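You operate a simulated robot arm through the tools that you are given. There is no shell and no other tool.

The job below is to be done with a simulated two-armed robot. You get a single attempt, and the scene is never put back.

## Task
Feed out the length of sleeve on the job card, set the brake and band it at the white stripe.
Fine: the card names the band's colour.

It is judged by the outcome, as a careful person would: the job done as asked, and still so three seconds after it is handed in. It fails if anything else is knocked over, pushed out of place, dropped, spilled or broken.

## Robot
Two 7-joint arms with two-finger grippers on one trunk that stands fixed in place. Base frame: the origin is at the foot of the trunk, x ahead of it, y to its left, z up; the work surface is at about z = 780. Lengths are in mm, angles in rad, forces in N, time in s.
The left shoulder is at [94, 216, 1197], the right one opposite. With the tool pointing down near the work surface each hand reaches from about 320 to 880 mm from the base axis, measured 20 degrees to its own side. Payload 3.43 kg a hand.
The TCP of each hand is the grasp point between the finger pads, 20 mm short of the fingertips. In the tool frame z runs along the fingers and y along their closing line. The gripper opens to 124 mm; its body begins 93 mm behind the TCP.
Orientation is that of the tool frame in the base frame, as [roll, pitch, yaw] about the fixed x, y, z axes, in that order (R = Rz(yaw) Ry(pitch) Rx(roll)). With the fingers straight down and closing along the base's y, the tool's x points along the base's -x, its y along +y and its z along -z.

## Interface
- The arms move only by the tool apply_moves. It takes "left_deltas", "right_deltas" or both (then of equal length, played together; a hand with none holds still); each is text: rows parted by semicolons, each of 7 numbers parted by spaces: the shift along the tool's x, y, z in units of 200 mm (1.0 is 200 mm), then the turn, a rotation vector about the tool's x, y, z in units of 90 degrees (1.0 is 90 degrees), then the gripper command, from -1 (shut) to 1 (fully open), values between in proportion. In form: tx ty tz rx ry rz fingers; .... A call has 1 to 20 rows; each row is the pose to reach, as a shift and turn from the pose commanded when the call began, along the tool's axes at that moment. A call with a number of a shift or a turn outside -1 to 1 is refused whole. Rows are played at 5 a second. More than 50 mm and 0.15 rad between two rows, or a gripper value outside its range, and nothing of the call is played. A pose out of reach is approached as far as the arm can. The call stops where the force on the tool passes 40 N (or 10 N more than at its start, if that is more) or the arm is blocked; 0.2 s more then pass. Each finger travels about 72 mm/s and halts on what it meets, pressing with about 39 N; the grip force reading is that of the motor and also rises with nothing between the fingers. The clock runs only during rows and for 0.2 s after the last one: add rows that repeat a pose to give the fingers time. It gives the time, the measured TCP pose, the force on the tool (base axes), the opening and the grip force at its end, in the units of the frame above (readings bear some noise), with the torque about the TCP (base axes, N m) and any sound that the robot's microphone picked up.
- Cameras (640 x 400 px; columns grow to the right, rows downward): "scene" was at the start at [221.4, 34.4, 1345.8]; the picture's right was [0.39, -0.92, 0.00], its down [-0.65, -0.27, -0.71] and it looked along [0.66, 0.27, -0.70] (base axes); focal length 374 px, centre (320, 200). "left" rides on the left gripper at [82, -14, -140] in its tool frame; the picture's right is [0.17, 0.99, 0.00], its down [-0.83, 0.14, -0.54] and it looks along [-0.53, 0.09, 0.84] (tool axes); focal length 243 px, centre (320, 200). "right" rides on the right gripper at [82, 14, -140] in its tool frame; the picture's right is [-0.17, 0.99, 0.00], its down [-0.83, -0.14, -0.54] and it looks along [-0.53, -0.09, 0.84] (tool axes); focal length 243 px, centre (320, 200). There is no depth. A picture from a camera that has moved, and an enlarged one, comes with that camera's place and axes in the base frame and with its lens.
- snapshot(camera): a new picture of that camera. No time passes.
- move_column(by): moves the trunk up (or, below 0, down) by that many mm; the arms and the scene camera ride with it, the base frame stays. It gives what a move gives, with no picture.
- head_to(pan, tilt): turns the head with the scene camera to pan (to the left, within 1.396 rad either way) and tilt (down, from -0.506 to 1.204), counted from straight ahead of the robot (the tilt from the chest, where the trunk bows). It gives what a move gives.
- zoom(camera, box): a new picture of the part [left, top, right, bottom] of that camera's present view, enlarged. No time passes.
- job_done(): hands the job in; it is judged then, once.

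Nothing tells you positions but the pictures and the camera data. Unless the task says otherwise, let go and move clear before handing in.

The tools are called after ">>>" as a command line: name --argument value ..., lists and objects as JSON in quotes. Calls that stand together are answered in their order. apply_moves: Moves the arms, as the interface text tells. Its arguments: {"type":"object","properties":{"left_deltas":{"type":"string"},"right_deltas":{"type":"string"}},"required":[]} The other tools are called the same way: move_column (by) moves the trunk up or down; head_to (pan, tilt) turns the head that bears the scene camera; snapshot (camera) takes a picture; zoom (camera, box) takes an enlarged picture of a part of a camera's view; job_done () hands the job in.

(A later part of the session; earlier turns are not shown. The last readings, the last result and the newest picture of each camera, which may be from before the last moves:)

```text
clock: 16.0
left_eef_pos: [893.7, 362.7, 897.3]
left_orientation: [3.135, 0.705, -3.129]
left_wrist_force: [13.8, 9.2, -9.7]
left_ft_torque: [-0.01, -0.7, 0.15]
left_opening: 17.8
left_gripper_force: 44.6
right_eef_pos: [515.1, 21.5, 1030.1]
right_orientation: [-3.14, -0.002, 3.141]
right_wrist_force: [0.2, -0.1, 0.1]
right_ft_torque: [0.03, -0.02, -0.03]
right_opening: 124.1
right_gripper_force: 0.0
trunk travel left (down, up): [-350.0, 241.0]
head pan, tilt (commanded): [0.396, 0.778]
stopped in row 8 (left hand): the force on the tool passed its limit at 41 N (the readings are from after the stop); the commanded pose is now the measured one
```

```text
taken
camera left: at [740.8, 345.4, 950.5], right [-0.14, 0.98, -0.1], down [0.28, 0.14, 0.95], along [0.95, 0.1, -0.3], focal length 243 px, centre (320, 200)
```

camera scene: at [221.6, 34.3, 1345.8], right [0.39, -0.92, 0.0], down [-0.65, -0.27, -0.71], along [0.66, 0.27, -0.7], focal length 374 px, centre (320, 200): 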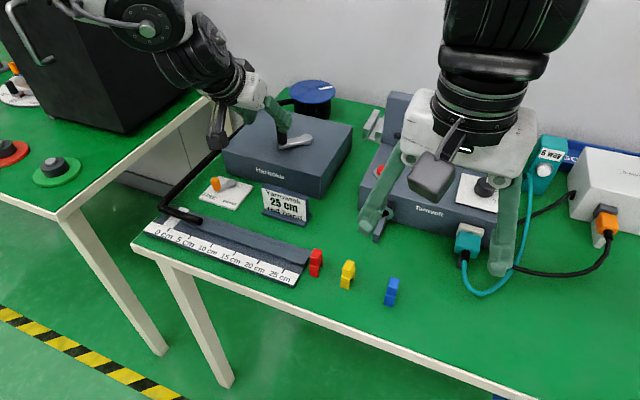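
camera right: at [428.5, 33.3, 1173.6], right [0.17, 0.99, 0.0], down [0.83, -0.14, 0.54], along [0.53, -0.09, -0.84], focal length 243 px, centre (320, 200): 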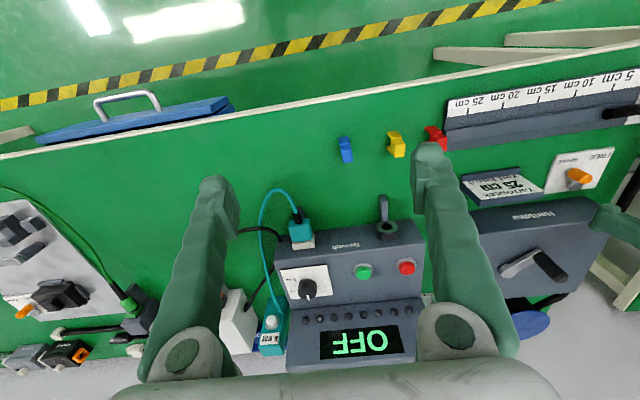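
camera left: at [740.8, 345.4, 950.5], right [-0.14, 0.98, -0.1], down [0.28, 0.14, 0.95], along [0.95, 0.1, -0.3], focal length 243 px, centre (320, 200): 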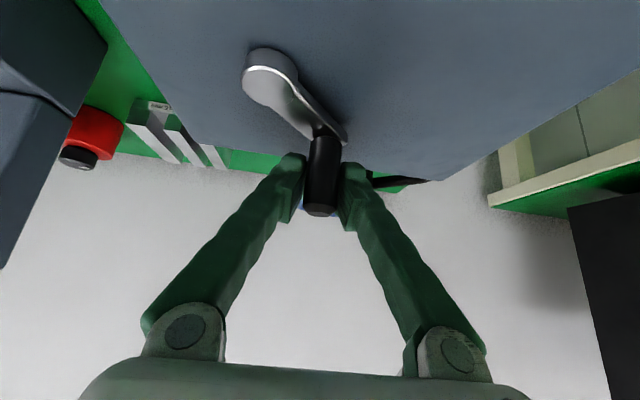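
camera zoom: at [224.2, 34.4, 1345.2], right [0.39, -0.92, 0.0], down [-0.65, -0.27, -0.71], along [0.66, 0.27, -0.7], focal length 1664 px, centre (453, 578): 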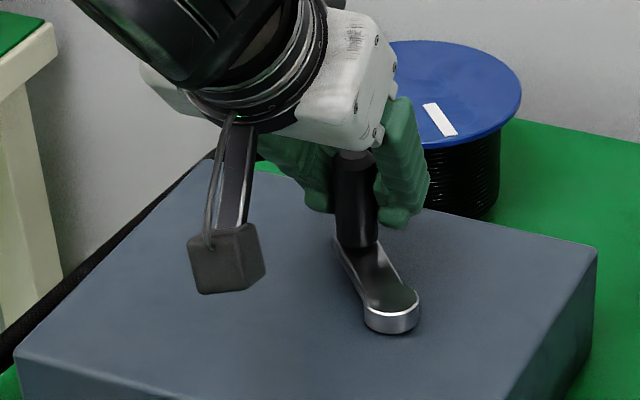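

The force limit stopped that move, so my circle is off on the far side. I'll look at the handle and hub closely to refit it.

>>> zoom --camera "left" --box '[230, 30, 390, 230]'

>>> zoom --camera "scene" --box '[280, 90, 330, 150]'

>>> snapshot --camera "right"

```text
2.00 times, centred on (310, 130) of left
camera zoom: at [740.8, 345.4, 950.5], right [-0.14, 0.98, -0.1], down [0.28, 0.14, 0.95], along [0.95, 0.1, -0.3], focal length 485 px, centre (340, 340)
```

zoom: 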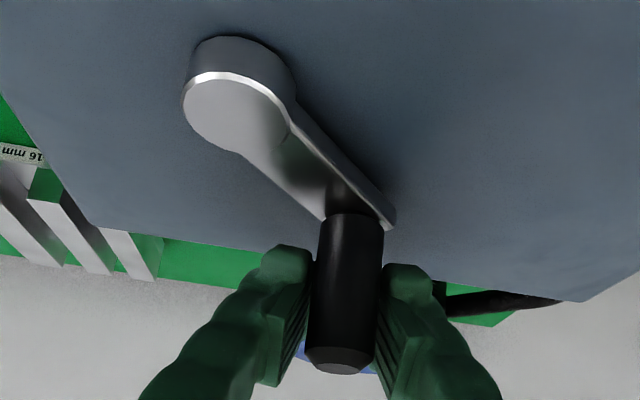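

```text
6.67 times, centred on (305, 120) of scene
camera zoom: at [224.2, 34.4, 1345.2], right [0.39, -0.92, 0.0], down [-0.65, -0.27, -0.71], along [0.66, 0.27, -0.7], focal length 2497 px, centre (420, 733)
```

zoom: 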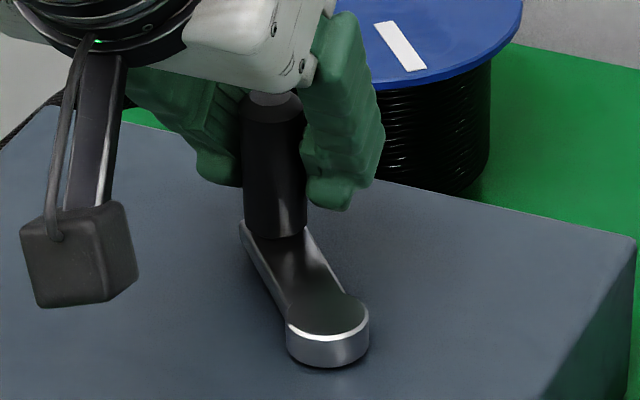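

```text
taken
camera right: at [431.6, 33.6, 1172.3], right [0.17, 0.99, 0.0], down [0.83, -0.14, 0.54], along [0.53, -0.09, -0.84], focal length 243 px, centre (320, 200)
```

right: 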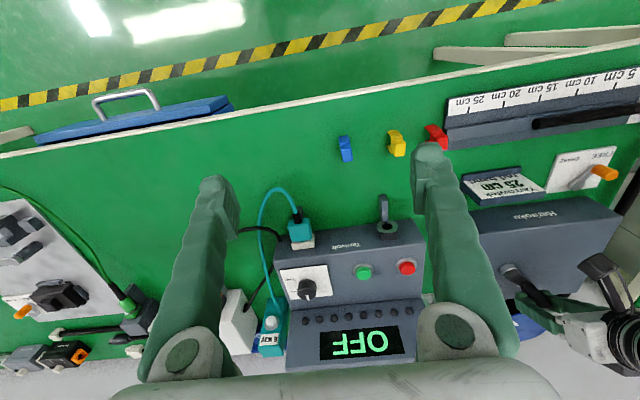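

The pin slipped about 8 mm within the pads because a firm grip fights the circle. The crank is at about 42° and the sleeve at about 15 cm. I'll loosen to a cage of about 27 mm, so the +y finger just pushes the pin in −y while x follows loosely.

>>> apply_moves --left_deltas "0 0 0 0 0 0 -0.56; 0 0 0 0 0 0 -0.56; 0 0 0 0 0 0 -0.56"

>>> zoom --camera "left" --box '[230, 30, 390, 230]'

>>> zoom --camera "scene" --box '[280, 90, 330, 150]'

>>> zoom --camera "scene" --box '[140, 190, 320, 300]'

```text
clock: 16.8
left_eef_pos: [890.9, 357.9, 901.2]
left_orientation: [3.141, 0.709, -3.134]
left_wrist_force: [-0.6, 0.3, 0.2]
left_ft_torque: [0.0, -0.01, -0.01]
left_opening: 27.3
left_gripper_force: 0.1
right_eef_pos: [512.3, 21.2, 1031.3]
right_orientation: [-3.141, 0.0, -3.141]
right_wrist_force: [-0.6, -0.9, -0.3]
right_ft_torque: [-0.01, 0.0, 0.02]
right_opening: 123.9
right_gripper_force: 0.2
trunk travel left (down, up): [-350.0, 241.0]
head pan, tilt (commanded): [0.396, 0.778]
```

```text
2.00 times, centred on (310, 130) of left
camera zoom: at [738.7, 342.6, 953.9], right [-0.13, 0.99, -0.11], down [0.28, 0.14, 0.95], along [0.95, 0.1, -0.29], focal length 485 px, centre (340, 340)
```

zoom: 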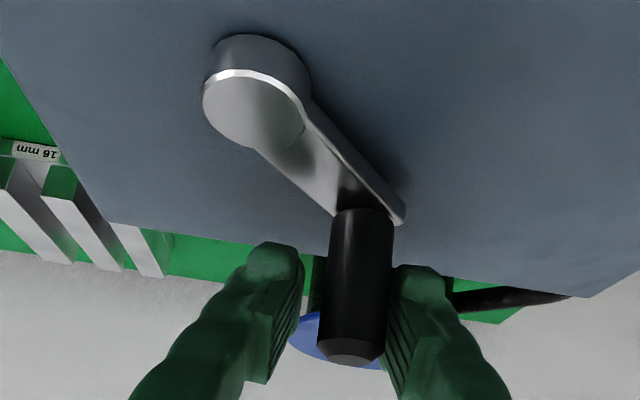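

```text
6.67 times, centred on (305, 120) of scene
camera zoom: at [221.1, 34.4, 1345.9], right [0.39, -0.92, 0.0], down [-0.65, -0.27, -0.71], along [0.66, 0.27, -0.7], focal length 2497 px, centre (420, 733)
```

zoom: 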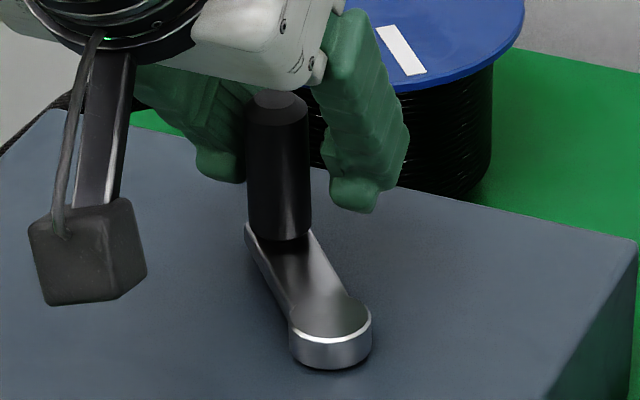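

```text
3.56 times, centred on (230, 245) of scene
camera zoom: at [221.1, 34.4, 1345.9], right [0.39, -0.92, 0.0], down [-0.65, -0.27, -0.71], along [0.66, 0.27, -0.7], focal length 1332 px, centre (640, 40)
```

zoom: 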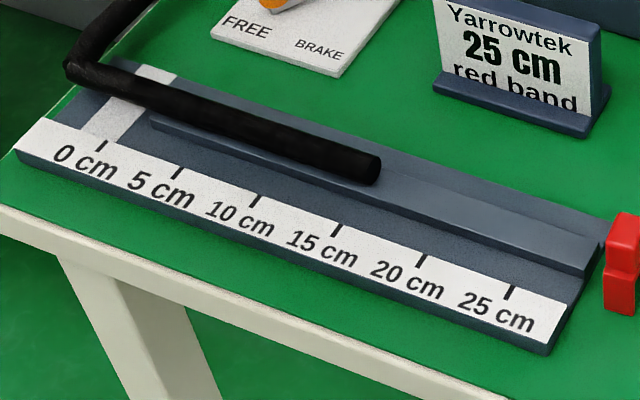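

With the cage loose the forces are gone, and the pin sits against the +y finger near (882, 362). Now I push it in −y with that finger, tracking the pin's x loosely.

>>> apply_moves --left_deltas "0.0208 -0.0165 0.0021 0 0 0 -0.56; 0.0055 -0.049 0.015 0 0 0 -0.56; -0.0022 -0.0845 0.0215 0 0 0 -0.56; -0.0098 -0.122 0.0279 0 0 0 -0.56; -0.0137 -0.16 0.0311 0 0 0 -0.56; -0.0137 -0.16 0.0311 0 0 0 -0.56"

>>> zoom --camera "left" --box '[230, 30, 390, 230]'

>>> zoom --camera "scene" --box '[270, 80, 350, 150]'

>>> zoom --camera "scene" --box '[140, 190, 320, 300]'

```text
clock: 18.2
left_eef_pos: [886.5, 344.6, 894.6]
left_orientation: [3.141, 0.706, -3.136]
left_wrist_force: [0.4, 0.9, -0.4]
left_ft_torque: [0.0, 0.0, -0.01]
left_opening: 27.3
left_gripper_force: 0.0
left hand out of reach, approached as far as the arm can: row 2, 3, 4, 5, 6
right_eef_pos: [511.8, 21.4, 1032.5]
right_orientation: [3.141, -0.001, 3.141]
right_wrist_force: [0.1, 0.3, -0.1]
right_ft_torque: [-0.02, 0.01, 0.0]
right_opening: 124.2
right_gripper_force: 0.0
trunk travel left (down, up): [-350.0, 241.0]
head pan, tilt (commanded): [0.396, 0.778]
```

```text
2.00 times, centred on (310, 130) of left
camera zoom: at [733.9, 328.8, 946.0], right [-0.13, 0.99, -0.11], down [0.28, 0.14, 0.95], along [0.95, 0.1, -0.29], focal length 485 px, centre (340, 340)
```

zoom: 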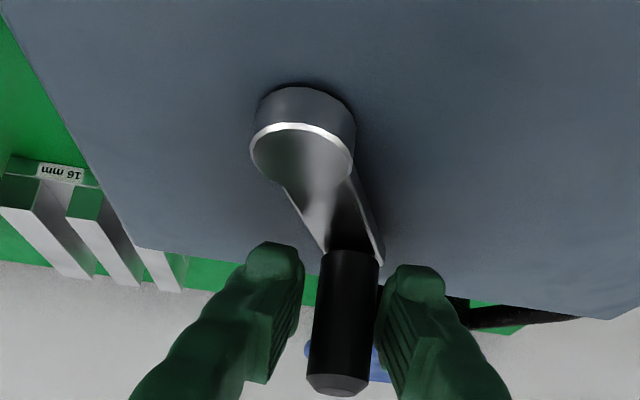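

```text
5.71 times, centred on (310, 115) of scene
camera zoom: at [221.5, 34.4, 1345.8], right [0.39, -0.92, 0.0], down [-0.65, -0.27, -0.71], along [0.66, 0.27, -0.7], focal length 2140 px, centre (377, 686)
```

zoom: 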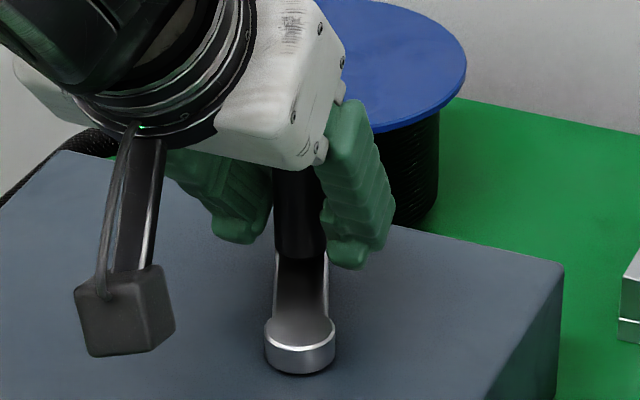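

```text
3.56 times, centred on (230, 245) of scene
camera zoom: at [221.5, 34.4, 1345.8], right [0.39, -0.92, 0.0], down [-0.65, -0.27, -0.71], along [0.66, 0.27, -0.7], focal length 1332 px, centre (640, 40)
```

zoom: 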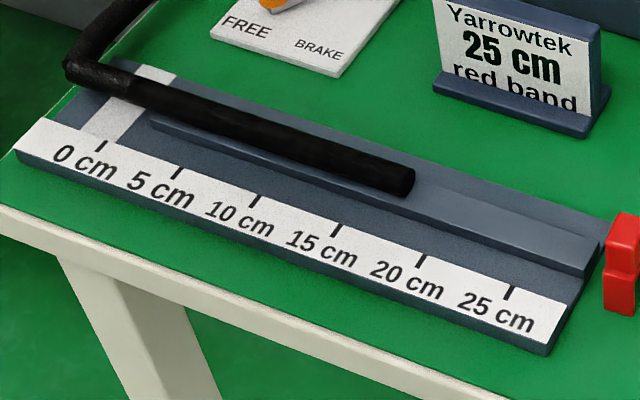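

The arm hit its reach limit there, and the sleeve is now at about 17 cm. A null move will show what the commanded pose now is.

>>> apply_moves --left_deltas "0 0 0 0 0 0 -0.56"

```text
clock: 18.6
left_eef_pos: [885.9, 345.3, 893.2]
left_orientation: [3.14, 0.708, -3.133]
left_wrist_force: [-0.4, 0.0, 0.3]
left_ft_torque: [-0.02, 0.0, 0.0]
left_opening: 27.4
left_gripper_force: 0.0
right_eef_pos: [512.8, 20.6, 1031.1]
right_orientation: [-3.141, 0.0, 3.141]
right_wrist_force: [-0.3, 0.9, -0.9]
right_ft_torque: [-0.01, 0.02, -0.03]
right_opening: 124.0
right_gripper_force: 0.1
trunk travel left (down, up): [-350.0, 241.0]
head pan, tilt (commanded): [0.396, 0.778]
```

The commanded pose is the reached one. I'll keep x at about 885, so the pads' front part does the pushing, and continue pushing in −y.

>>> apply_moves --left_deltas "-0.0026 -0.019 -0.0109 0 0 0 -0.56; -0.0026 -0.0385 -0.0109 0 0 0 -0.56; -0.0026 -0.057 -0.0109 0 0 0 -0.56; -0.0026 -0.0765 -0.0109 0 0 0 -0.56; -0.0026 -0.096 -0.0109 0 0 0 -0.56; -0.0026 -0.115 -0.0109 0 0 0 -0.56; -0.0026 -0.115 -0.0109 0 0 0 -0.56"

>>> zoom --camera "left" --box '[230, 30, 390, 230]'

>>> zoom --camera "scene" --box '[270, 80, 350, 150]'

>>> zoom --camera "scene" --box '[140, 190, 320, 300]'

```text
clock: 20.2
left_eef_pos: [878.4, 332.9, 891.7]
left_orientation: [3.14, 0.708, -3.134]
left_wrist_force: [0.1, -0.6, -0.1]
left_ft_torque: [0.01, 0.0, 0.01]
left_opening: 27.3
left_gripper_force: 0.0
left hand out of reach, approached as far as the arm can: row 2, 3, 4, 5, 6, 7
right_eef_pos: [512.5, 20.9, 1031.6]
right_orientation: [3.14, 0.001, -3.142]
right_wrist_force: [0.3, -0.6, -0.3]
right_ft_torque: [0.0, 0.0, -0.03]
right_opening: 124.1
right_gripper_force: 0.0
trunk travel left (down, up): [-350.0, 241.0]
head pan, tilt (commanded): [0.396, 0.778]
```

```text
2.00 times, centred on (310, 130) of left
camera zoom: at [726.7, 317.7, 944.3], right [-0.13, 0.99, -0.11], down [0.28, 0.14, 0.95], along [0.95, 0.1, -0.29], focal length 485 px, centre (340, 340)
```

zoom: 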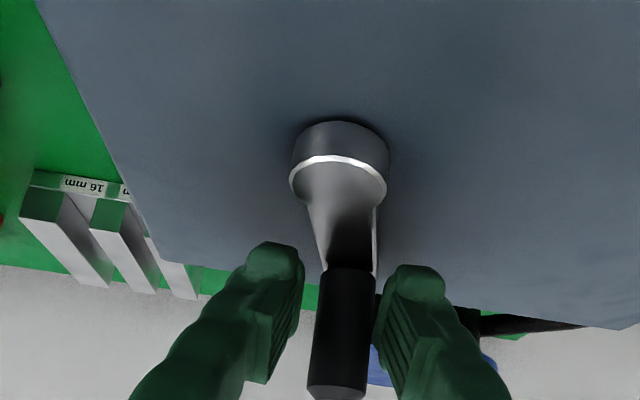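

```text
5.71 times, centred on (310, 115) of scene
camera zoom: at [221.4, 34.4, 1345.8], right [0.39, -0.92, 0.0], down [-0.65, -0.27, -0.71], along [0.66, 0.27, -0.7], focal length 2140 px, centre (377, 686)
```

zoom: 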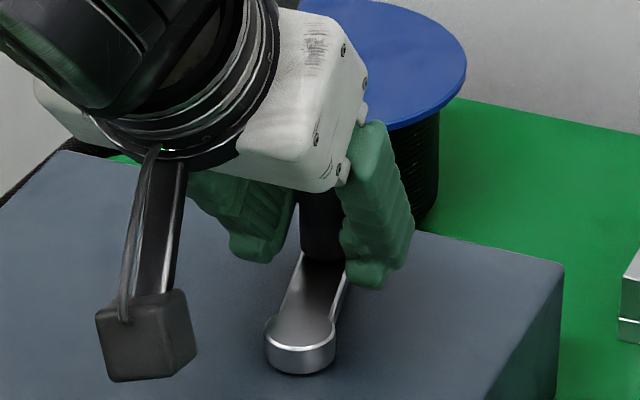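

```text
3.56 times, centred on (230, 245) of scene
camera zoom: at [221.4, 34.4, 1345.8], right [0.39, -0.92, 0.0], down [-0.65, -0.27, -0.71], along [0.66, 0.27, -0.7], focal length 1332 px, centre (640, 40)
```

zoom: 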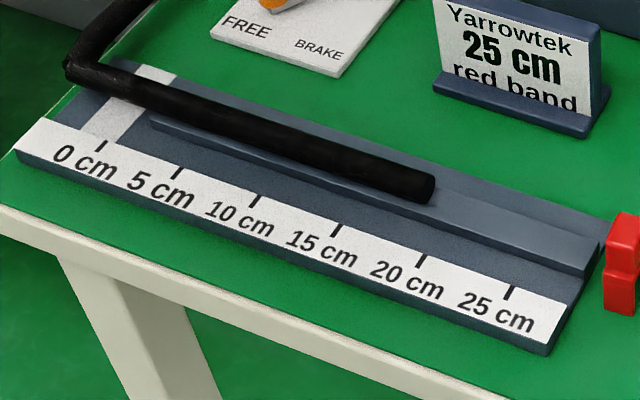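

The reach limit bites again at about 18.3 cm. I'll retreat clear of the handle, then lower the trunk so the shoulder is nearer the working height.

>>> apply_moves --left_deltas "0 0.005 -0.1 0 0 0 -0.5; 0 0.005 -0.2 0 0 0 -0.5; 0 0.005 -0.33 0 0 0 -0.4; 0 0.005 -0.45 0 0 0 -0.4; -0.04 0.005 -0.58 0 0 0 -0.4; -0.0845 0.005 -0.705 0 0 0 -0.4; -0.0845 0.005 -0.705 0 0 0 -0.4"

>>> snapshot --camera "scene"

>>> snapshot --camera "left"

```text
clock: 21.8
left_eef_pos: [799.9, 334.1, 1010.5]
left_orientation: [3.141, 0.708, -3.134]
left_wrist_force: [1.1, -0.1, 0.2]
left_ft_torque: [0.01, -0.01, 0.01]
left_opening: 37.1
left_gripper_force: 0.0
right_eef_pos: [514.0, 20.3, 1031.3]
right_orientation: [-3.141, 0.001, 3.141]
right_wrist_force: [0.3, 1.0, 0.0]
right_ft_torque: [-0.04, 0.05, 0.0]
right_opening: 123.7
right_gripper_force: 0.1
trunk travel left (down, up): [-350.0, 241.0]
head pan, tilt (commanded): [0.396, 0.778]
```

```text
taken
camera scene: at [222.1, 34.8, 1345.6], right [0.39, -0.92, 0.0], down [-0.65, -0.27, -0.71], along [0.66, 0.27, -0.7], focal length 374 px, centre (320, 200)
```

scene: 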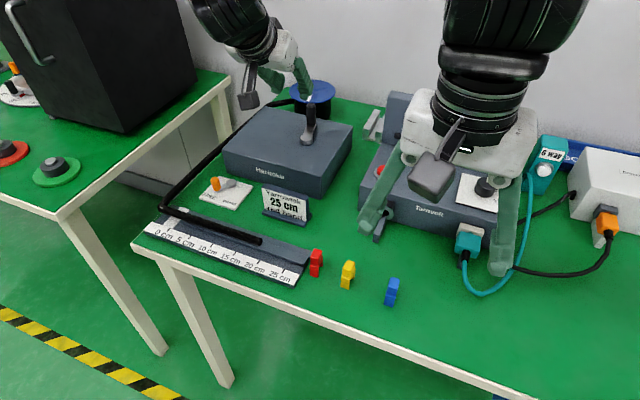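

```text
taken
camera left: at [648.9, 318.4, 1062.1], right [-0.14, 0.98, -0.11], down [0.28, 0.14, 0.95], along [0.95, 0.1, -0.3], focal length 243 px, centre (320, 200)
```

left: 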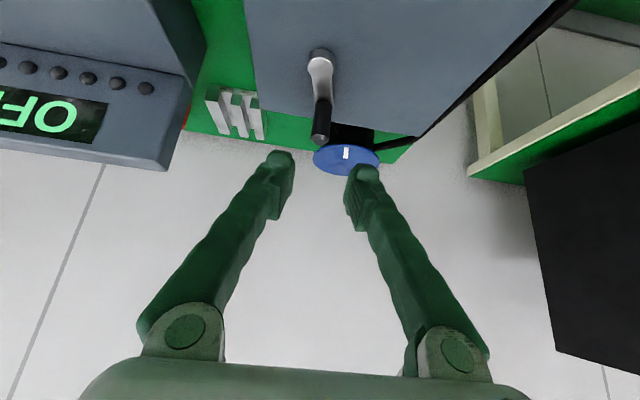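

The hand is clear. I'll measure the crank and sleeve unobstructed before lowering the trunk.

>>> zoom --camera "scene" --box '[270, 80, 350, 150]'

>>> zoom --camera "left" --box '[280, 30, 380, 180]'

>>> zoom --camera "scene" --box '[220, 200, 320, 300]'

>>> move_column --by -100

```text
5.71 times, centred on (310, 115) of scene
camera zoom: at [222.1, 34.8, 1345.6], right [0.39, -0.92, 0.0], down [-0.65, -0.27, -0.71], along [0.66, 0.27, -0.7], focal length 2140 px, centre (377, 686)
```

zoom: 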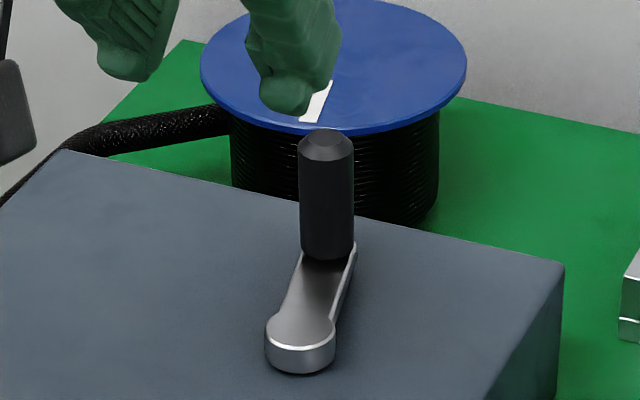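

```text
2.67 times, centred on (330, 105) of left
camera zoom: at [648.9, 318.4, 1062.1], right [-0.14, 0.98, -0.11], down [0.28, 0.14, 0.95], along [0.95, 0.1, -0.3], focal length 647 px, centre (293, 453)
```

zoom: 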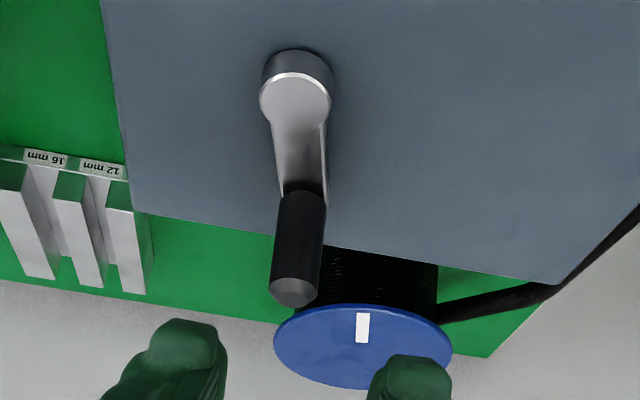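

```text
4.00 times, centred on (270, 250) of scene
camera zoom: at [222.1, 34.8, 1345.6], right [0.39, -0.92, 0.0], down [-0.65, -0.27, -0.71], along [0.66, 0.27, -0.7], focal length 1498 px, centre (520, 0)
```

zoom: 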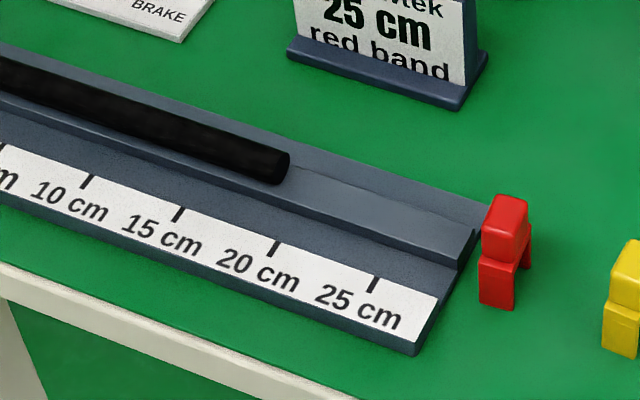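

```text
clock: 23.1
left_eef_pos: [799.4, 333.8, 910.3]
left_orientation: [3.139, 0.708, -3.133]
left_wrist_force: [-0.3, -0.3, 0.1]
left_ft_torque: [0.0, 0.0, -0.03]
left_opening: 37.0
left_gripper_force: 0.0
right_eef_pos: [511.4, 21.7, 930.7]
right_orientation: [-3.141, 0.001, 3.14]
right_wrist_force: [-0.5, -0.3, -0.2]
right_ft_torque: [0.0, -0.05, 0.01]
right_opening: 124.1
right_gripper_force: 0.1
trunk travel left (down, up): [-250.0, 341.0]
head pan, tilt (commanded): [0.396, 0.778]
```

The trunk is 100 mm lower. The pin is near (895, 337), and I take the 25 cm mark to correspond to a sleeve end at y≈244 (now about 308). I'll re-approach the pin.

>>> apply_moves --left_deltas "-0.08 0.004 -0.01 0 0 0 -0.4; -0.16 0.008 -0.02 0 0 0 -0.4; -0.235 0.012 -0.03 0 0 0 -0.4; -0.31 0.016 -0.042 0 0 0 -0.4; -0.31 0.016 0.06 0 0 0 -0.4; -0.31 0.016 0.06 0 0 0 -0.4"

>>> snapshot --camera "left"

>>> snapshot --camera "scene"

```text
clock: 24.5
left_eef_pos: [854.2, 337.7, 940.8]
left_orientation: [3.14, 0.71, -3.135]
left_wrist_force: [0.8, -0.4, 0.5]
left_ft_torque: [0.03, 0.01, 0.0]
left_opening: 37.3
left_gripper_force: 0.0
right_eef_pos: [510.8, 20.5, 932.2]
right_orientation: [-3.141, 0.002, 3.14]
right_wrist_force: [-0.4, 0.1, 0.7]
right_ft_torque: [-0.01, -0.03, -0.05]
right_opening: 124.0
right_gripper_force: 0.0
trunk travel left (down, up): [-250.0, 341.0]
head pan, tilt (commanded): [0.396, 0.778]
```

```text
taken
camera left: at [701.7, 321.8, 993.7], right [-0.13, 0.99, -0.11], down [0.28, 0.14, 0.95], along [0.95, 0.1, -0.29], focal length 243 px, centre (320, 200)
```

left: 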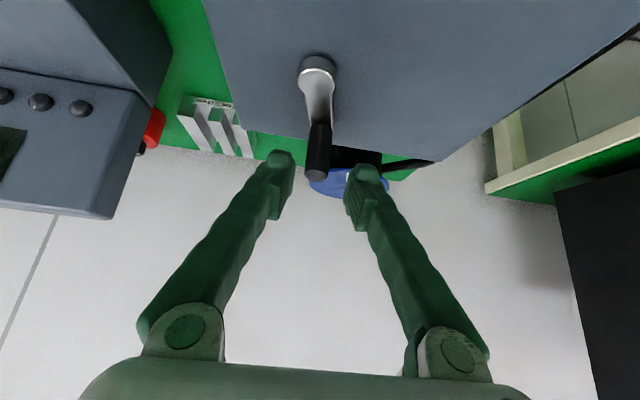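

```text
taken
camera scene: at [247.4, 33.9, 1245.0], right [0.39, -0.92, 0.0], down [-0.65, -0.27, -0.71], along [0.66, 0.27, -0.7], focal length 374 px, centre (320, 200)
```

scene: 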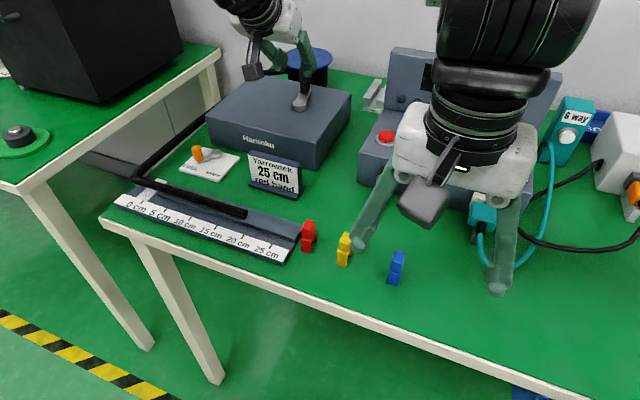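

The pin at about (895, 336) is lined up between the fingers. Sliding in along the tool axis.

>>> apply_moves --left_deltas "0 -0.003 0.1 0 0 0 -0.4; 0 -0.005 0.2 0 0 0 -0.4; 0 -0.005 0.29 0 0 0 -0.4; 0 -0.005 0.29 0 0 0 -0.5; 0 -0.005 0.29 0 0 0 -0.5"

>>> zoom --camera "left" --box '[230, 30, 390, 230]'

>>> zoom --camera "scene" --box '[260, 50, 360, 140]'

```text
clock: 25.7
left_eef_pos: [894.3, 337.5, 896.3]
left_orientation: [3.141, 0.708, -3.134]
left_wrist_force: [-1.2, 0.0, 0.0]
left_ft_torque: [0.01, 0.01, -0.03]
left_opening: 31.1
left_gripper_force: 0.1
right_eef_pos: [512.1, 21.5, 931.0]
right_orientation: [3.141, 0.002, -3.14]
right_wrist_force: [0.4, 0.0, 0.4]
right_ft_torque: [0.01, 0.02, 0.02]
right_opening: 123.8
right_gripper_force: 0.0
trunk travel left (down, up): [-250.0, 341.0]
head pan, tilt (commanded): [0.396, 0.778]
```

```text
2.00 times, centred on (310, 130) of left
camera zoom: at [741.6, 321.5, 949.1], right [-0.13, 0.99, -0.11], down [0.28, 0.14, 0.95], along [0.95, 0.1, -0.29], focal length 485 px, centre (340, 340)
```

zoom: 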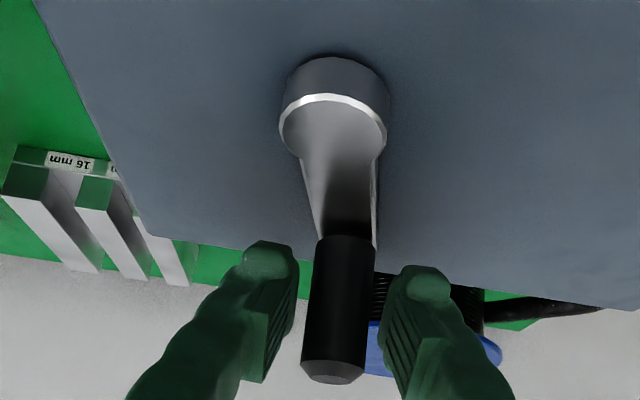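

```text
4.44 times, centred on (310, 95) of scene
camera zoom: at [248.7, 34.5, 1244.6], right [0.39, -0.92, 0.0], down [-0.65, -0.27, -0.71], along [0.66, 0.27, -0.7], focal length 1664 px, centre (364, 667)
```

zoom: 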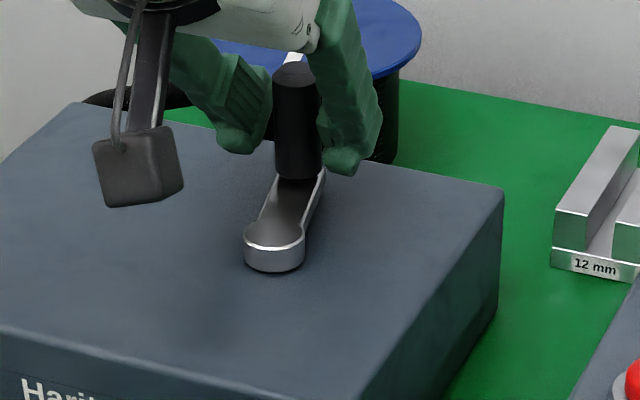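

With the trunk lowered, the pose is reached without strain. I push in −y again, following the circle.

>>> apply_moves --left_deltas "0 -0.0325 0 0 0 0 -0.5; 0 -0.0655 0 0 0 0 -0.5; 0 -0.0845 0 0 0 0 -0.5; 0 -0.1035 0 0 0 0 -0.5; 0.001 -0.122 -0.0008 0 0 0 -0.5; 0.0019 -0.141 -0.0016 0 0 0 -0.5; 0.0099 -0.1775 -0.0085 0 0 0 -0.5; 0.0099 -0.1775 -0.0085 0 0 0 -0.5"

>>> zoom --camera "left" --box '[230, 30, 390, 230]'

>>> zoom --camera "scene" --box '[260, 50, 360, 140]'

>>> zoom --camera "scene" --box '[210, 180, 310, 270]'

```text
clock: 27.5
left_eef_pos: [890.6, 322.5, 897.1]
left_orientation: [3.139, 0.708, -3.133]
left_wrist_force: [-0.1, 0.7, 0.1]
left_ft_torque: [-0.02, -0.02, 0.01]
left_opening: 31.1
left_gripper_force: 0.2
left hand out of reach, approached as far as the arm can: row 3, 4, 5, 6, 7, 8
right_eef_pos: [512.6, 20.8, 931.2]
right_orientation: [-3.141, 0.0, 3.141]
right_wrist_force: [0.0, -0.1, 0.4]
right_ft_torque: [-0.05, -0.02, 0.01]
right_opening: 124.1
right_gripper_force: 0.1
trunk travel left (down, up): [-250.0, 341.0]
head pan, tilt (commanded): [0.396, 0.778]
```

```text
2.00 times, centred on (310, 130) of left
camera zoom: at [738.2, 306.6, 949.8], right [-0.13, 0.99, -0.11], down [0.28, 0.14, 0.95], along [0.95, 0.1, -0.29], focal length 485 px, centre (340, 340)
```

zoom: 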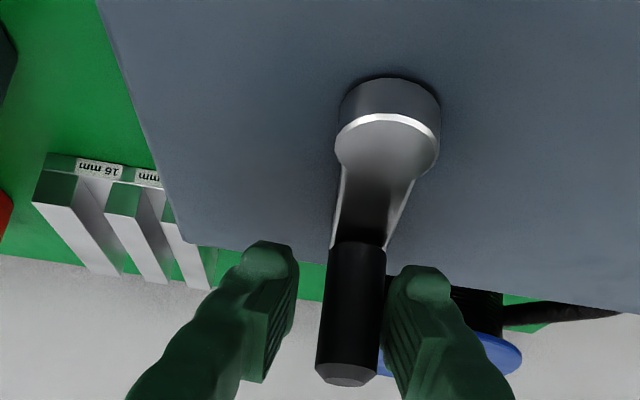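

```text
4.44 times, centred on (310, 95) of scene
camera zoom: at [248.4, 34.4, 1244.7], right [0.39, -0.92, 0.0], down [-0.65, -0.27, -0.71], along [0.66, 0.27, -0.7], focal length 1664 px, centre (364, 667)
```

zoom: 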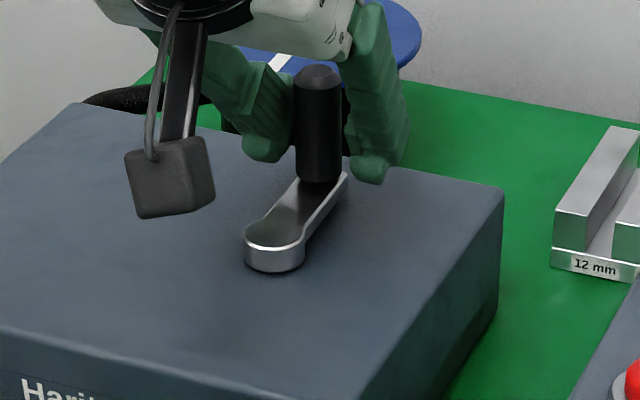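

```text
4.44 times, centred on (260, 225) of scene
camera zoom: at [248.4, 34.4, 1244.7], right [0.39, -0.92, 0.0], down [-0.65, -0.27, -0.71], along [0.66, 0.27, -0.7], focal length 1664 px, centre (587, 89)
```

zoom: 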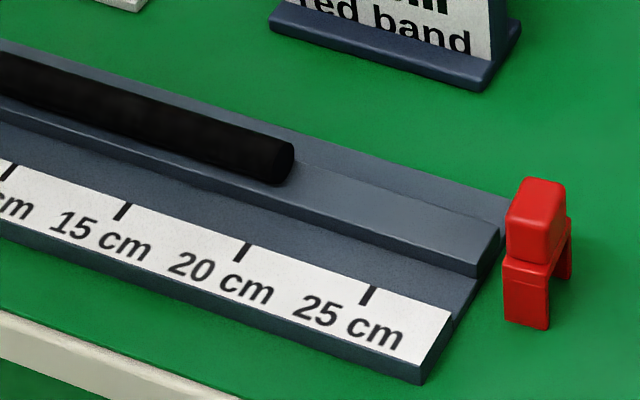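

Progress: the sleeve is at about 20.1 cm and the crank at about 2°, but the arm is again at its limit with this wrist heading. I'll back out and yaw the hand about 0.5 rad clockwise, which also aligns the push with the crank's tangent, and then re-approach.

>>> apply_moves --left_deltas "0 0 -0.12 0 0 0 -0.45; 0 0 -0.25 0 0 0 -0.4; 0 0 -0.37 0 0 0 -0.35; 0 0 -0.4 0 0 0 -0.35; -0.01 0.04 -0.402 0.0518 0 0.0605 -0.35; -0.02 0.08 -0.404 0.1035 0 0.1209 -0.35; -0.03 0.125 -0.406 0.155 0 0.1814 -0.35; -0.0403 0.1665 -0.4085 0.207 0 0.2418 -0.35; -0.0403 0.1665 -0.4085 0.207 0 0.2418 -0.35"

>>> snapshot --camera "left"

>>> zoom --camera "scene" --box '[220, 20, 360, 140]'

```text
clock: 29.5
left_eef_pos: [841.6, 355.4, 965.3]
left_orientation: [3.139, 0.71, 2.647]
left_wrist_force: [0.4, 0.2, 0.2]
left_ft_torque: [-0.01, -0.01, 0.02]
left_opening: 40.2
left_gripper_force: 0.1
right_eef_pos: [512.6, 20.8, 932.3]
right_orientation: [-3.141, -0.001, -3.141]
right_wrist_force: [0.1, 0.6, 0.1]
right_ft_torque: [0.01, 0.04, -0.01]
right_opening: 124.0
right_gripper_force: 0.0
trunk travel left (down, up): [-250.0, 341.0]
head pan, tilt (commanded): [0.396, 0.778]
```

```text
taken
camera left: at [701.0, 414.4, 1018.0], right [0.36, 0.93, -0.11], down [0.31, -0.01, 0.95], along [0.88, -0.37, -0.29], focal length 243 px, centre (320, 200)
```

left: 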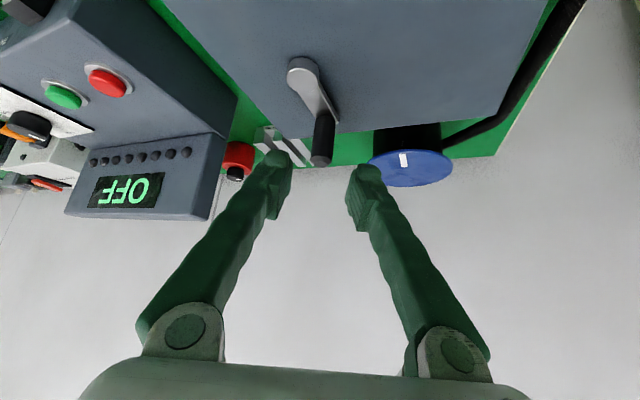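

```text
3.33 times, centred on (290, 80) of scene
camera zoom: at [248.3, 34.2, 1244.7], right [0.39, -0.92, 0.0], down [-0.65, -0.27, -0.71], along [0.66, 0.27, -0.7], focal length 1248 px, centre (420, 600)
```

zoom: 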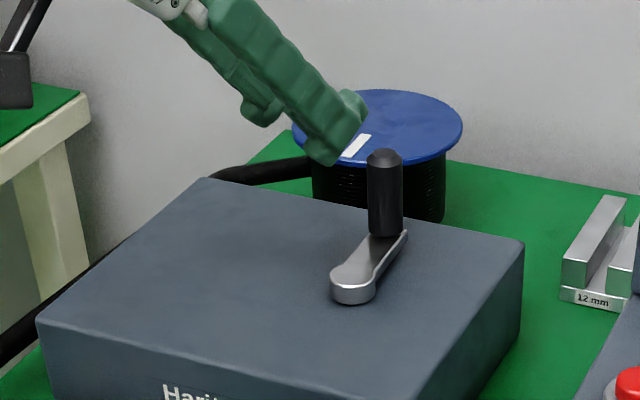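

The yawed approach lines up with the pin at about (893, 328). Sliding in again.

>>> apply_moves --left_deltas "0 0 0.12 0 0 0 -0.35; 0 0 0.24 0 0 0 -0.35; 0 0 0.36 0 0 0 -0.35; 0 0 0.45 0 0 0 -0.35; 0 0 0.45 0 0 0 -0.5; 0 0 0.45 0 0 0 -0.5"

>>> zoom --camera "left" --box '[230, 30, 390, 230]'

>>> zoom --camera "scene" --box '[260, 50, 360, 140]'

```text
clock: 30.9
left_eef_pos: [894.1, 327.2, 896.7]
left_orientation: [-3.14, 0.706, 2.649]
left_wrist_force: [-0.2, 0.4, -0.1]
left_ft_torque: [-0.01, 0.0, -0.04]
left_opening: 31.0
left_gripper_force: 0.1
right_eef_pos: [512.9, 20.5, 931.5]
right_orientation: [3.141, 0.001, 3.141]
right_wrist_force: [0.7, 1.0, 0.1]
right_ft_torque: [0.0, 0.03, -0.01]
right_opening: 124.0
right_gripper_force: 0.1
trunk travel left (down, up): [-250.0, 341.0]
head pan, tilt (commanded): [0.396, 0.778]
```

```text
2.00 times, centred on (310, 130) of left
camera zoom: at [753.3, 386.5, 948.9], right [0.35, 0.93, -0.11], down [0.31, -0.01, 0.95], along [0.88, -0.37, -0.29], focal length 485 px, centre (340, 340)
```

zoom: 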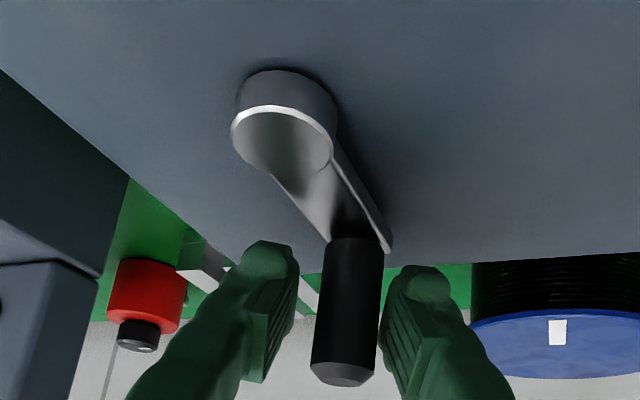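

```text
4.44 times, centred on (310, 95) of scene
camera zoom: at [248.6, 34.3, 1244.7], right [0.39, -0.92, 0.0], down [-0.65, -0.27, -0.71], along [0.66, 0.27, -0.7], focal length 1664 px, centre (364, 667)
```

zoom: 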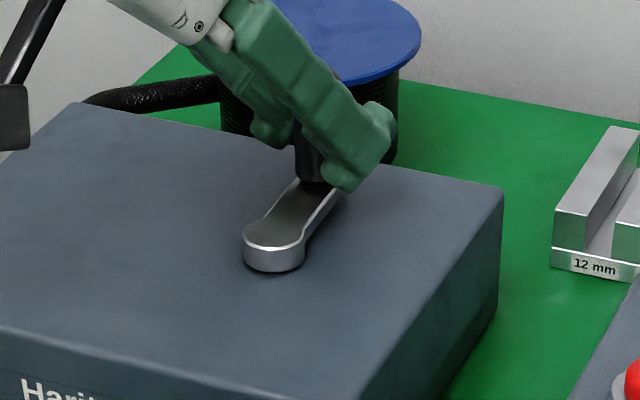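

It's reachable and the pin is caged. I push along the circle to about −20°.

>>> apply_moves --left_deltas "-0.0055 -0.0194 0.0047 0 0 0 -0.5; -0.0105 -0.032 0.009 0 0 0 -0.5; -0.0155 -0.0447 0.0133 0 0 0 -0.5; -0.0205 -0.0625 0.0176 0 0 0 -0.5; -0.0255 -0.0802 0.0218 0 0 0 -0.5; -0.0287 -0.0988 0.0245 0 0 0 -0.5; -0.0318 -0.1173 0.0272 0 0 0 -0.5; -0.0318 -0.1173 0.0272 0 0 0 -0.5"

>>> zoom --camera "left" --box '[230, 30, 390, 230]'

>>> zoom --camera "scene" --box '[210, 180, 310, 270]'

```text
clock: 32.7
left_eef_pos: [888.3, 301.4, 896.7]
left_orientation: [-3.141, 0.706, 2.649]
left_wrist_force: [-0.3, 0.1, 0.2]
left_ft_torque: [0.0, 0.01, -0.03]
left_opening: 31.5
left_gripper_force: 0.6
right_eef_pos: [512.2, 21.4, 931.1]
right_orientation: [-3.141, 0.002, -3.141]
right_wrist_force: [0.1, 0.1, 0.4]
right_ft_torque: [0.02, -0.01, -0.01]
right_opening: 124.1
right_gripper_force: 0.0
trunk travel left (down, up): [-250.0, 341.0]
head pan, tilt (commanded): [0.396, 0.778]
```

```text
2.00 times, centred on (310, 130) of left
camera zoom: at [748.4, 361.2, 949.4], right [0.35, 0.93, -0.11], down [0.31, -0.01, 0.95], along [0.88, -0.37, -0.29], focal length 485 px, centre (340, 340)
```

zoom: 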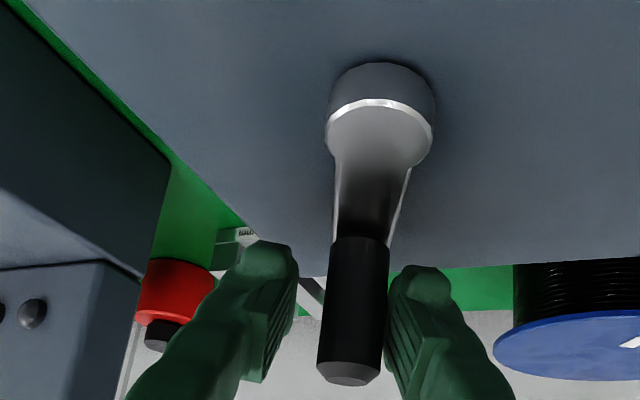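

```text
4.44 times, centred on (260, 225) of scene
camera zoom: at [248.5, 34.4, 1244.7], right [0.39, -0.92, 0.0], down [-0.65, -0.27, -0.71], along [0.66, 0.27, -0.7], focal length 1664 px, centre (587, 89)
```

zoom: 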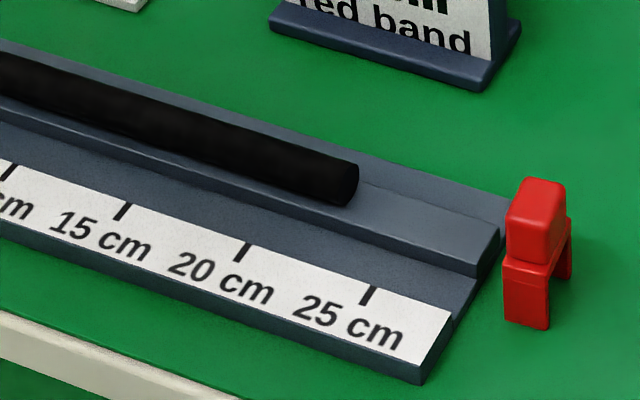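

The sleeve end is at about 22.9 cm, with about 21 mm (19°) to go. I'll advance in smaller portions now.

>>> apply_moves --left_deltas "-0.0006 -0.0192 0.0005 0 0 0 -0.5; -0.0012 -0.0384 0.0011 0 0 0 -0.5; 0 -0.055 0 0 0 0 -0.5; 0.0009 -0.0719 -0.0008 0 0 0 -0.5; 0.0009 -0.0719 -0.0008 0 0 0 -0.5"

>>> zoom --camera "left" --box '[230, 30, 390, 230]'

>>> zoom --camera "scene" --box '[220, 195, 300, 260]'

```text
clock: 33.9
left_eef_pos: [882.2, 290.2, 897.2]
left_orientation: [3.14, 0.708, 2.651]
left_wrist_force: [1.0, 0.4, -0.2]
left_ft_torque: [-0.02, 0.0, 0.01]
left_opening: 31.2
left_gripper_force: 0.7
right_eef_pos: [512.0, 21.3, 930.6]
right_orientation: [-3.14, 0.002, -3.141]
right_wrist_force: [0.4, -0.2, -0.2]
right_ft_torque: [-0.01, -0.03, -0.01]
right_opening: 124.1
right_gripper_force: 0.0
trunk travel left (down, up): [-250.0, 341.0]
head pan, tilt (commanded): [0.396, 0.778]
```

```text
2.00 times, centred on (310, 130) of left
camera zoom: at [741.8, 348.8, 949.7], right [0.35, 0.93, -0.11], down [0.31, -0.01, 0.95], along [0.88, -0.37, -0.29], focal length 485 px, centre (340, 340)
```

zoom: 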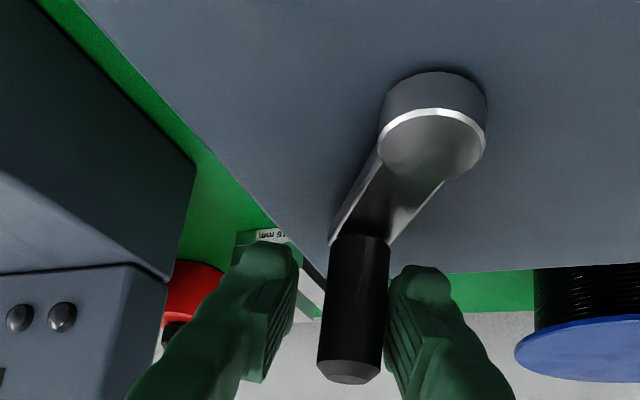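

```text
6.15 times, centred on (260, 228) of scene
camera zoom: at [248.4, 34.4, 1244.7], right [0.39, -0.92, 0.0], down [-0.65, -0.27, -0.71], along [0.66, 0.27, -0.7], focal length 2305 px, centre (689, 31)
```

zoom: 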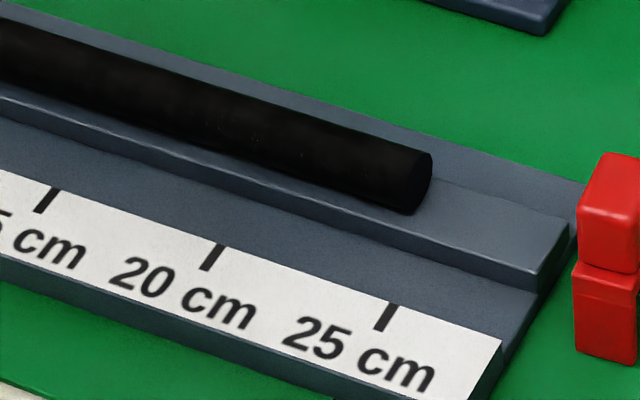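

The sleeve end reads about 24.6 cm from the scene camera. I'll cross-check with the right wrist camera.

>>> snapshot --camera "right"

>>> zoom --camera "right" --box '[420, 20, 580, 160]'

```text
taken
camera right: at [429.3, 33.6, 1073.2], right [0.17, 0.99, 0.0], down [0.83, -0.14, 0.54], along [0.53, -0.09, -0.84], focal length 243 px, centre (320, 200)
```

right: 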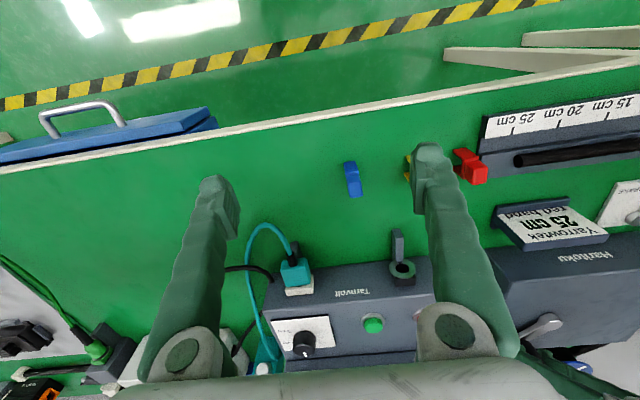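

```text
2.86 times, centred on (500, 90) of right
camera zoom: at [429.3, 33.6, 1073.2], right [0.17, 0.99, 0.0], down [0.83, -0.14, 0.54], along [0.53, -0.09, -0.84], focal length 693 px, centre (-194, 514)
```

zoom: 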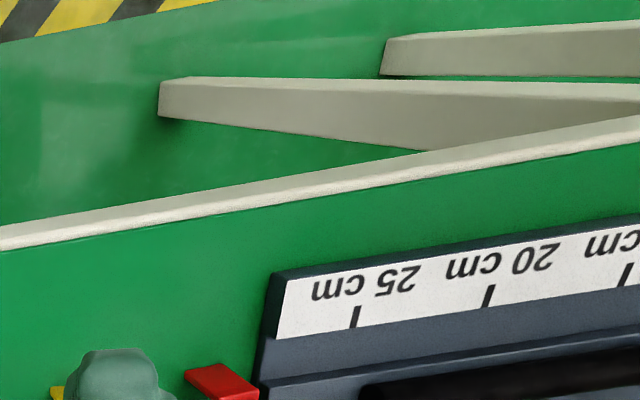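

>>> zoom --camera "right" --box '[450, 95, 570, 195]'

```text
4.00 times, centred on (510, 145) of right
camera zoom: at [429.3, 33.6, 1073.2], right [0.17, 0.99, 0.0], down [0.83, -0.14, 0.54], along [0.53, -0.09, -0.84], focal length 970 px, centre (-440, 420)
```

zoom: 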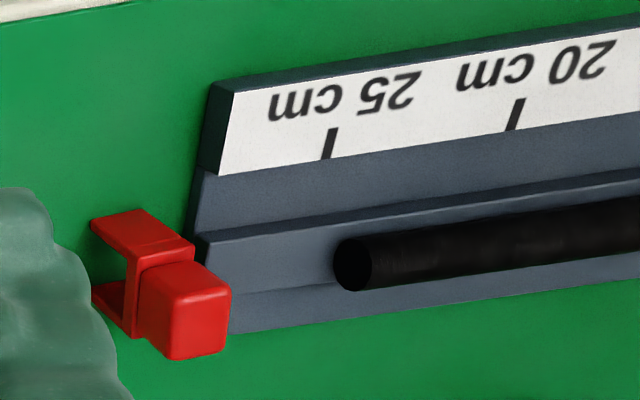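

Both cameras agree: the sleeve end is at y≈250.5 and z≈800, against the 25 cm tick at y≈244.2, so about 6 mm remain. I'll push about 5.7° more.

>>> apply_moves --left_deltas "0.0021 -0.0132 -0.0018 0 0 0 -0.5; 0.0042 -0.0264 -0.0036 0 0 0 -0.5; 0.0042 -0.0264 -0.0036 0 0 0 -0.5"

>>> zoom --camera "scene" --box '[220, 195, 300, 260]'

>>> zoom --camera "right" --box '[450, 95, 570, 195]'

>>> zoom --camera "left" --box '[230, 30, 390, 230]'

```text
clock: 34.7
left_eef_pos: [879.7, 284.8, 897.2]
left_orientation: [-3.14, 0.707, 2.649]
left_wrist_force: [0.5, 0.4, -0.6]
left_ft_torque: [0.01, -0.01, 0.0]
left_opening: 31.3
left_gripper_force: 0.2
right_eef_pos: [511.6, 20.8, 931.9]
right_orientation: [3.14, -0.001, -3.141]
right_wrist_force: [-0.1, 0.4, -0.4]
right_ft_torque: [-0.02, 0.03, 0.0]
right_opening: 124.0
right_gripper_force: 0.1
trunk travel left (down, up): [-250.0, 341.0]
head pan, tilt (commanded): [0.396, 0.778]
```

```text
6.15 times, centred on (260, 228) of scene
camera zoom: at [248.4, 34.4, 1244.7], right [0.39, -0.92, 0.0], down [-0.65, -0.27, -0.71], along [0.66, 0.27, -0.7], focal length 2305 px, centre (689, 31)
```

zoom: 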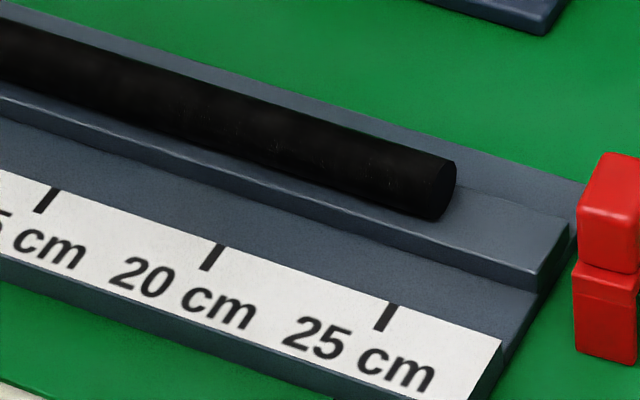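

```text
4.00 times, centred on (510, 145) of right
camera zoom: at [429.3, 33.6, 1073.1], right [0.17, 0.99, 0.0], down [0.83, -0.14, 0.54], along [0.53, -0.09, -0.84], focal length 970 px, centre (-440, 420)
```

zoom: 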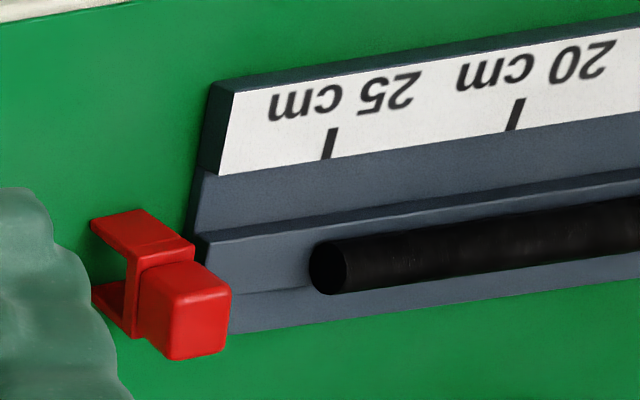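

```text
2.00 times, centred on (310, 130) of left
camera zoom: at [738.5, 344.2, 949.9], right [0.35, 0.93, -0.11], down [0.31, -0.01, 0.95], along [0.88, -0.37, -0.29], focal length 485 px, centre (340, 340)
```

zoom: 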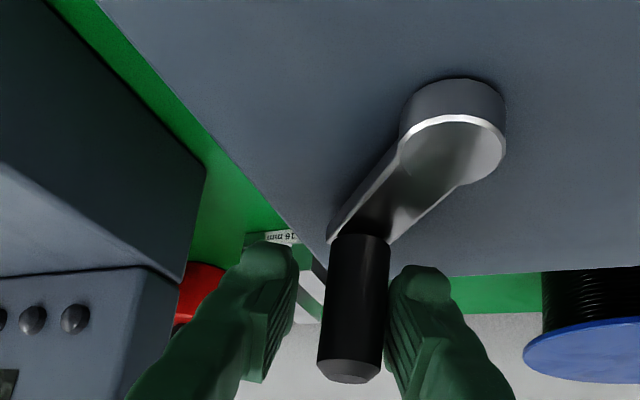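

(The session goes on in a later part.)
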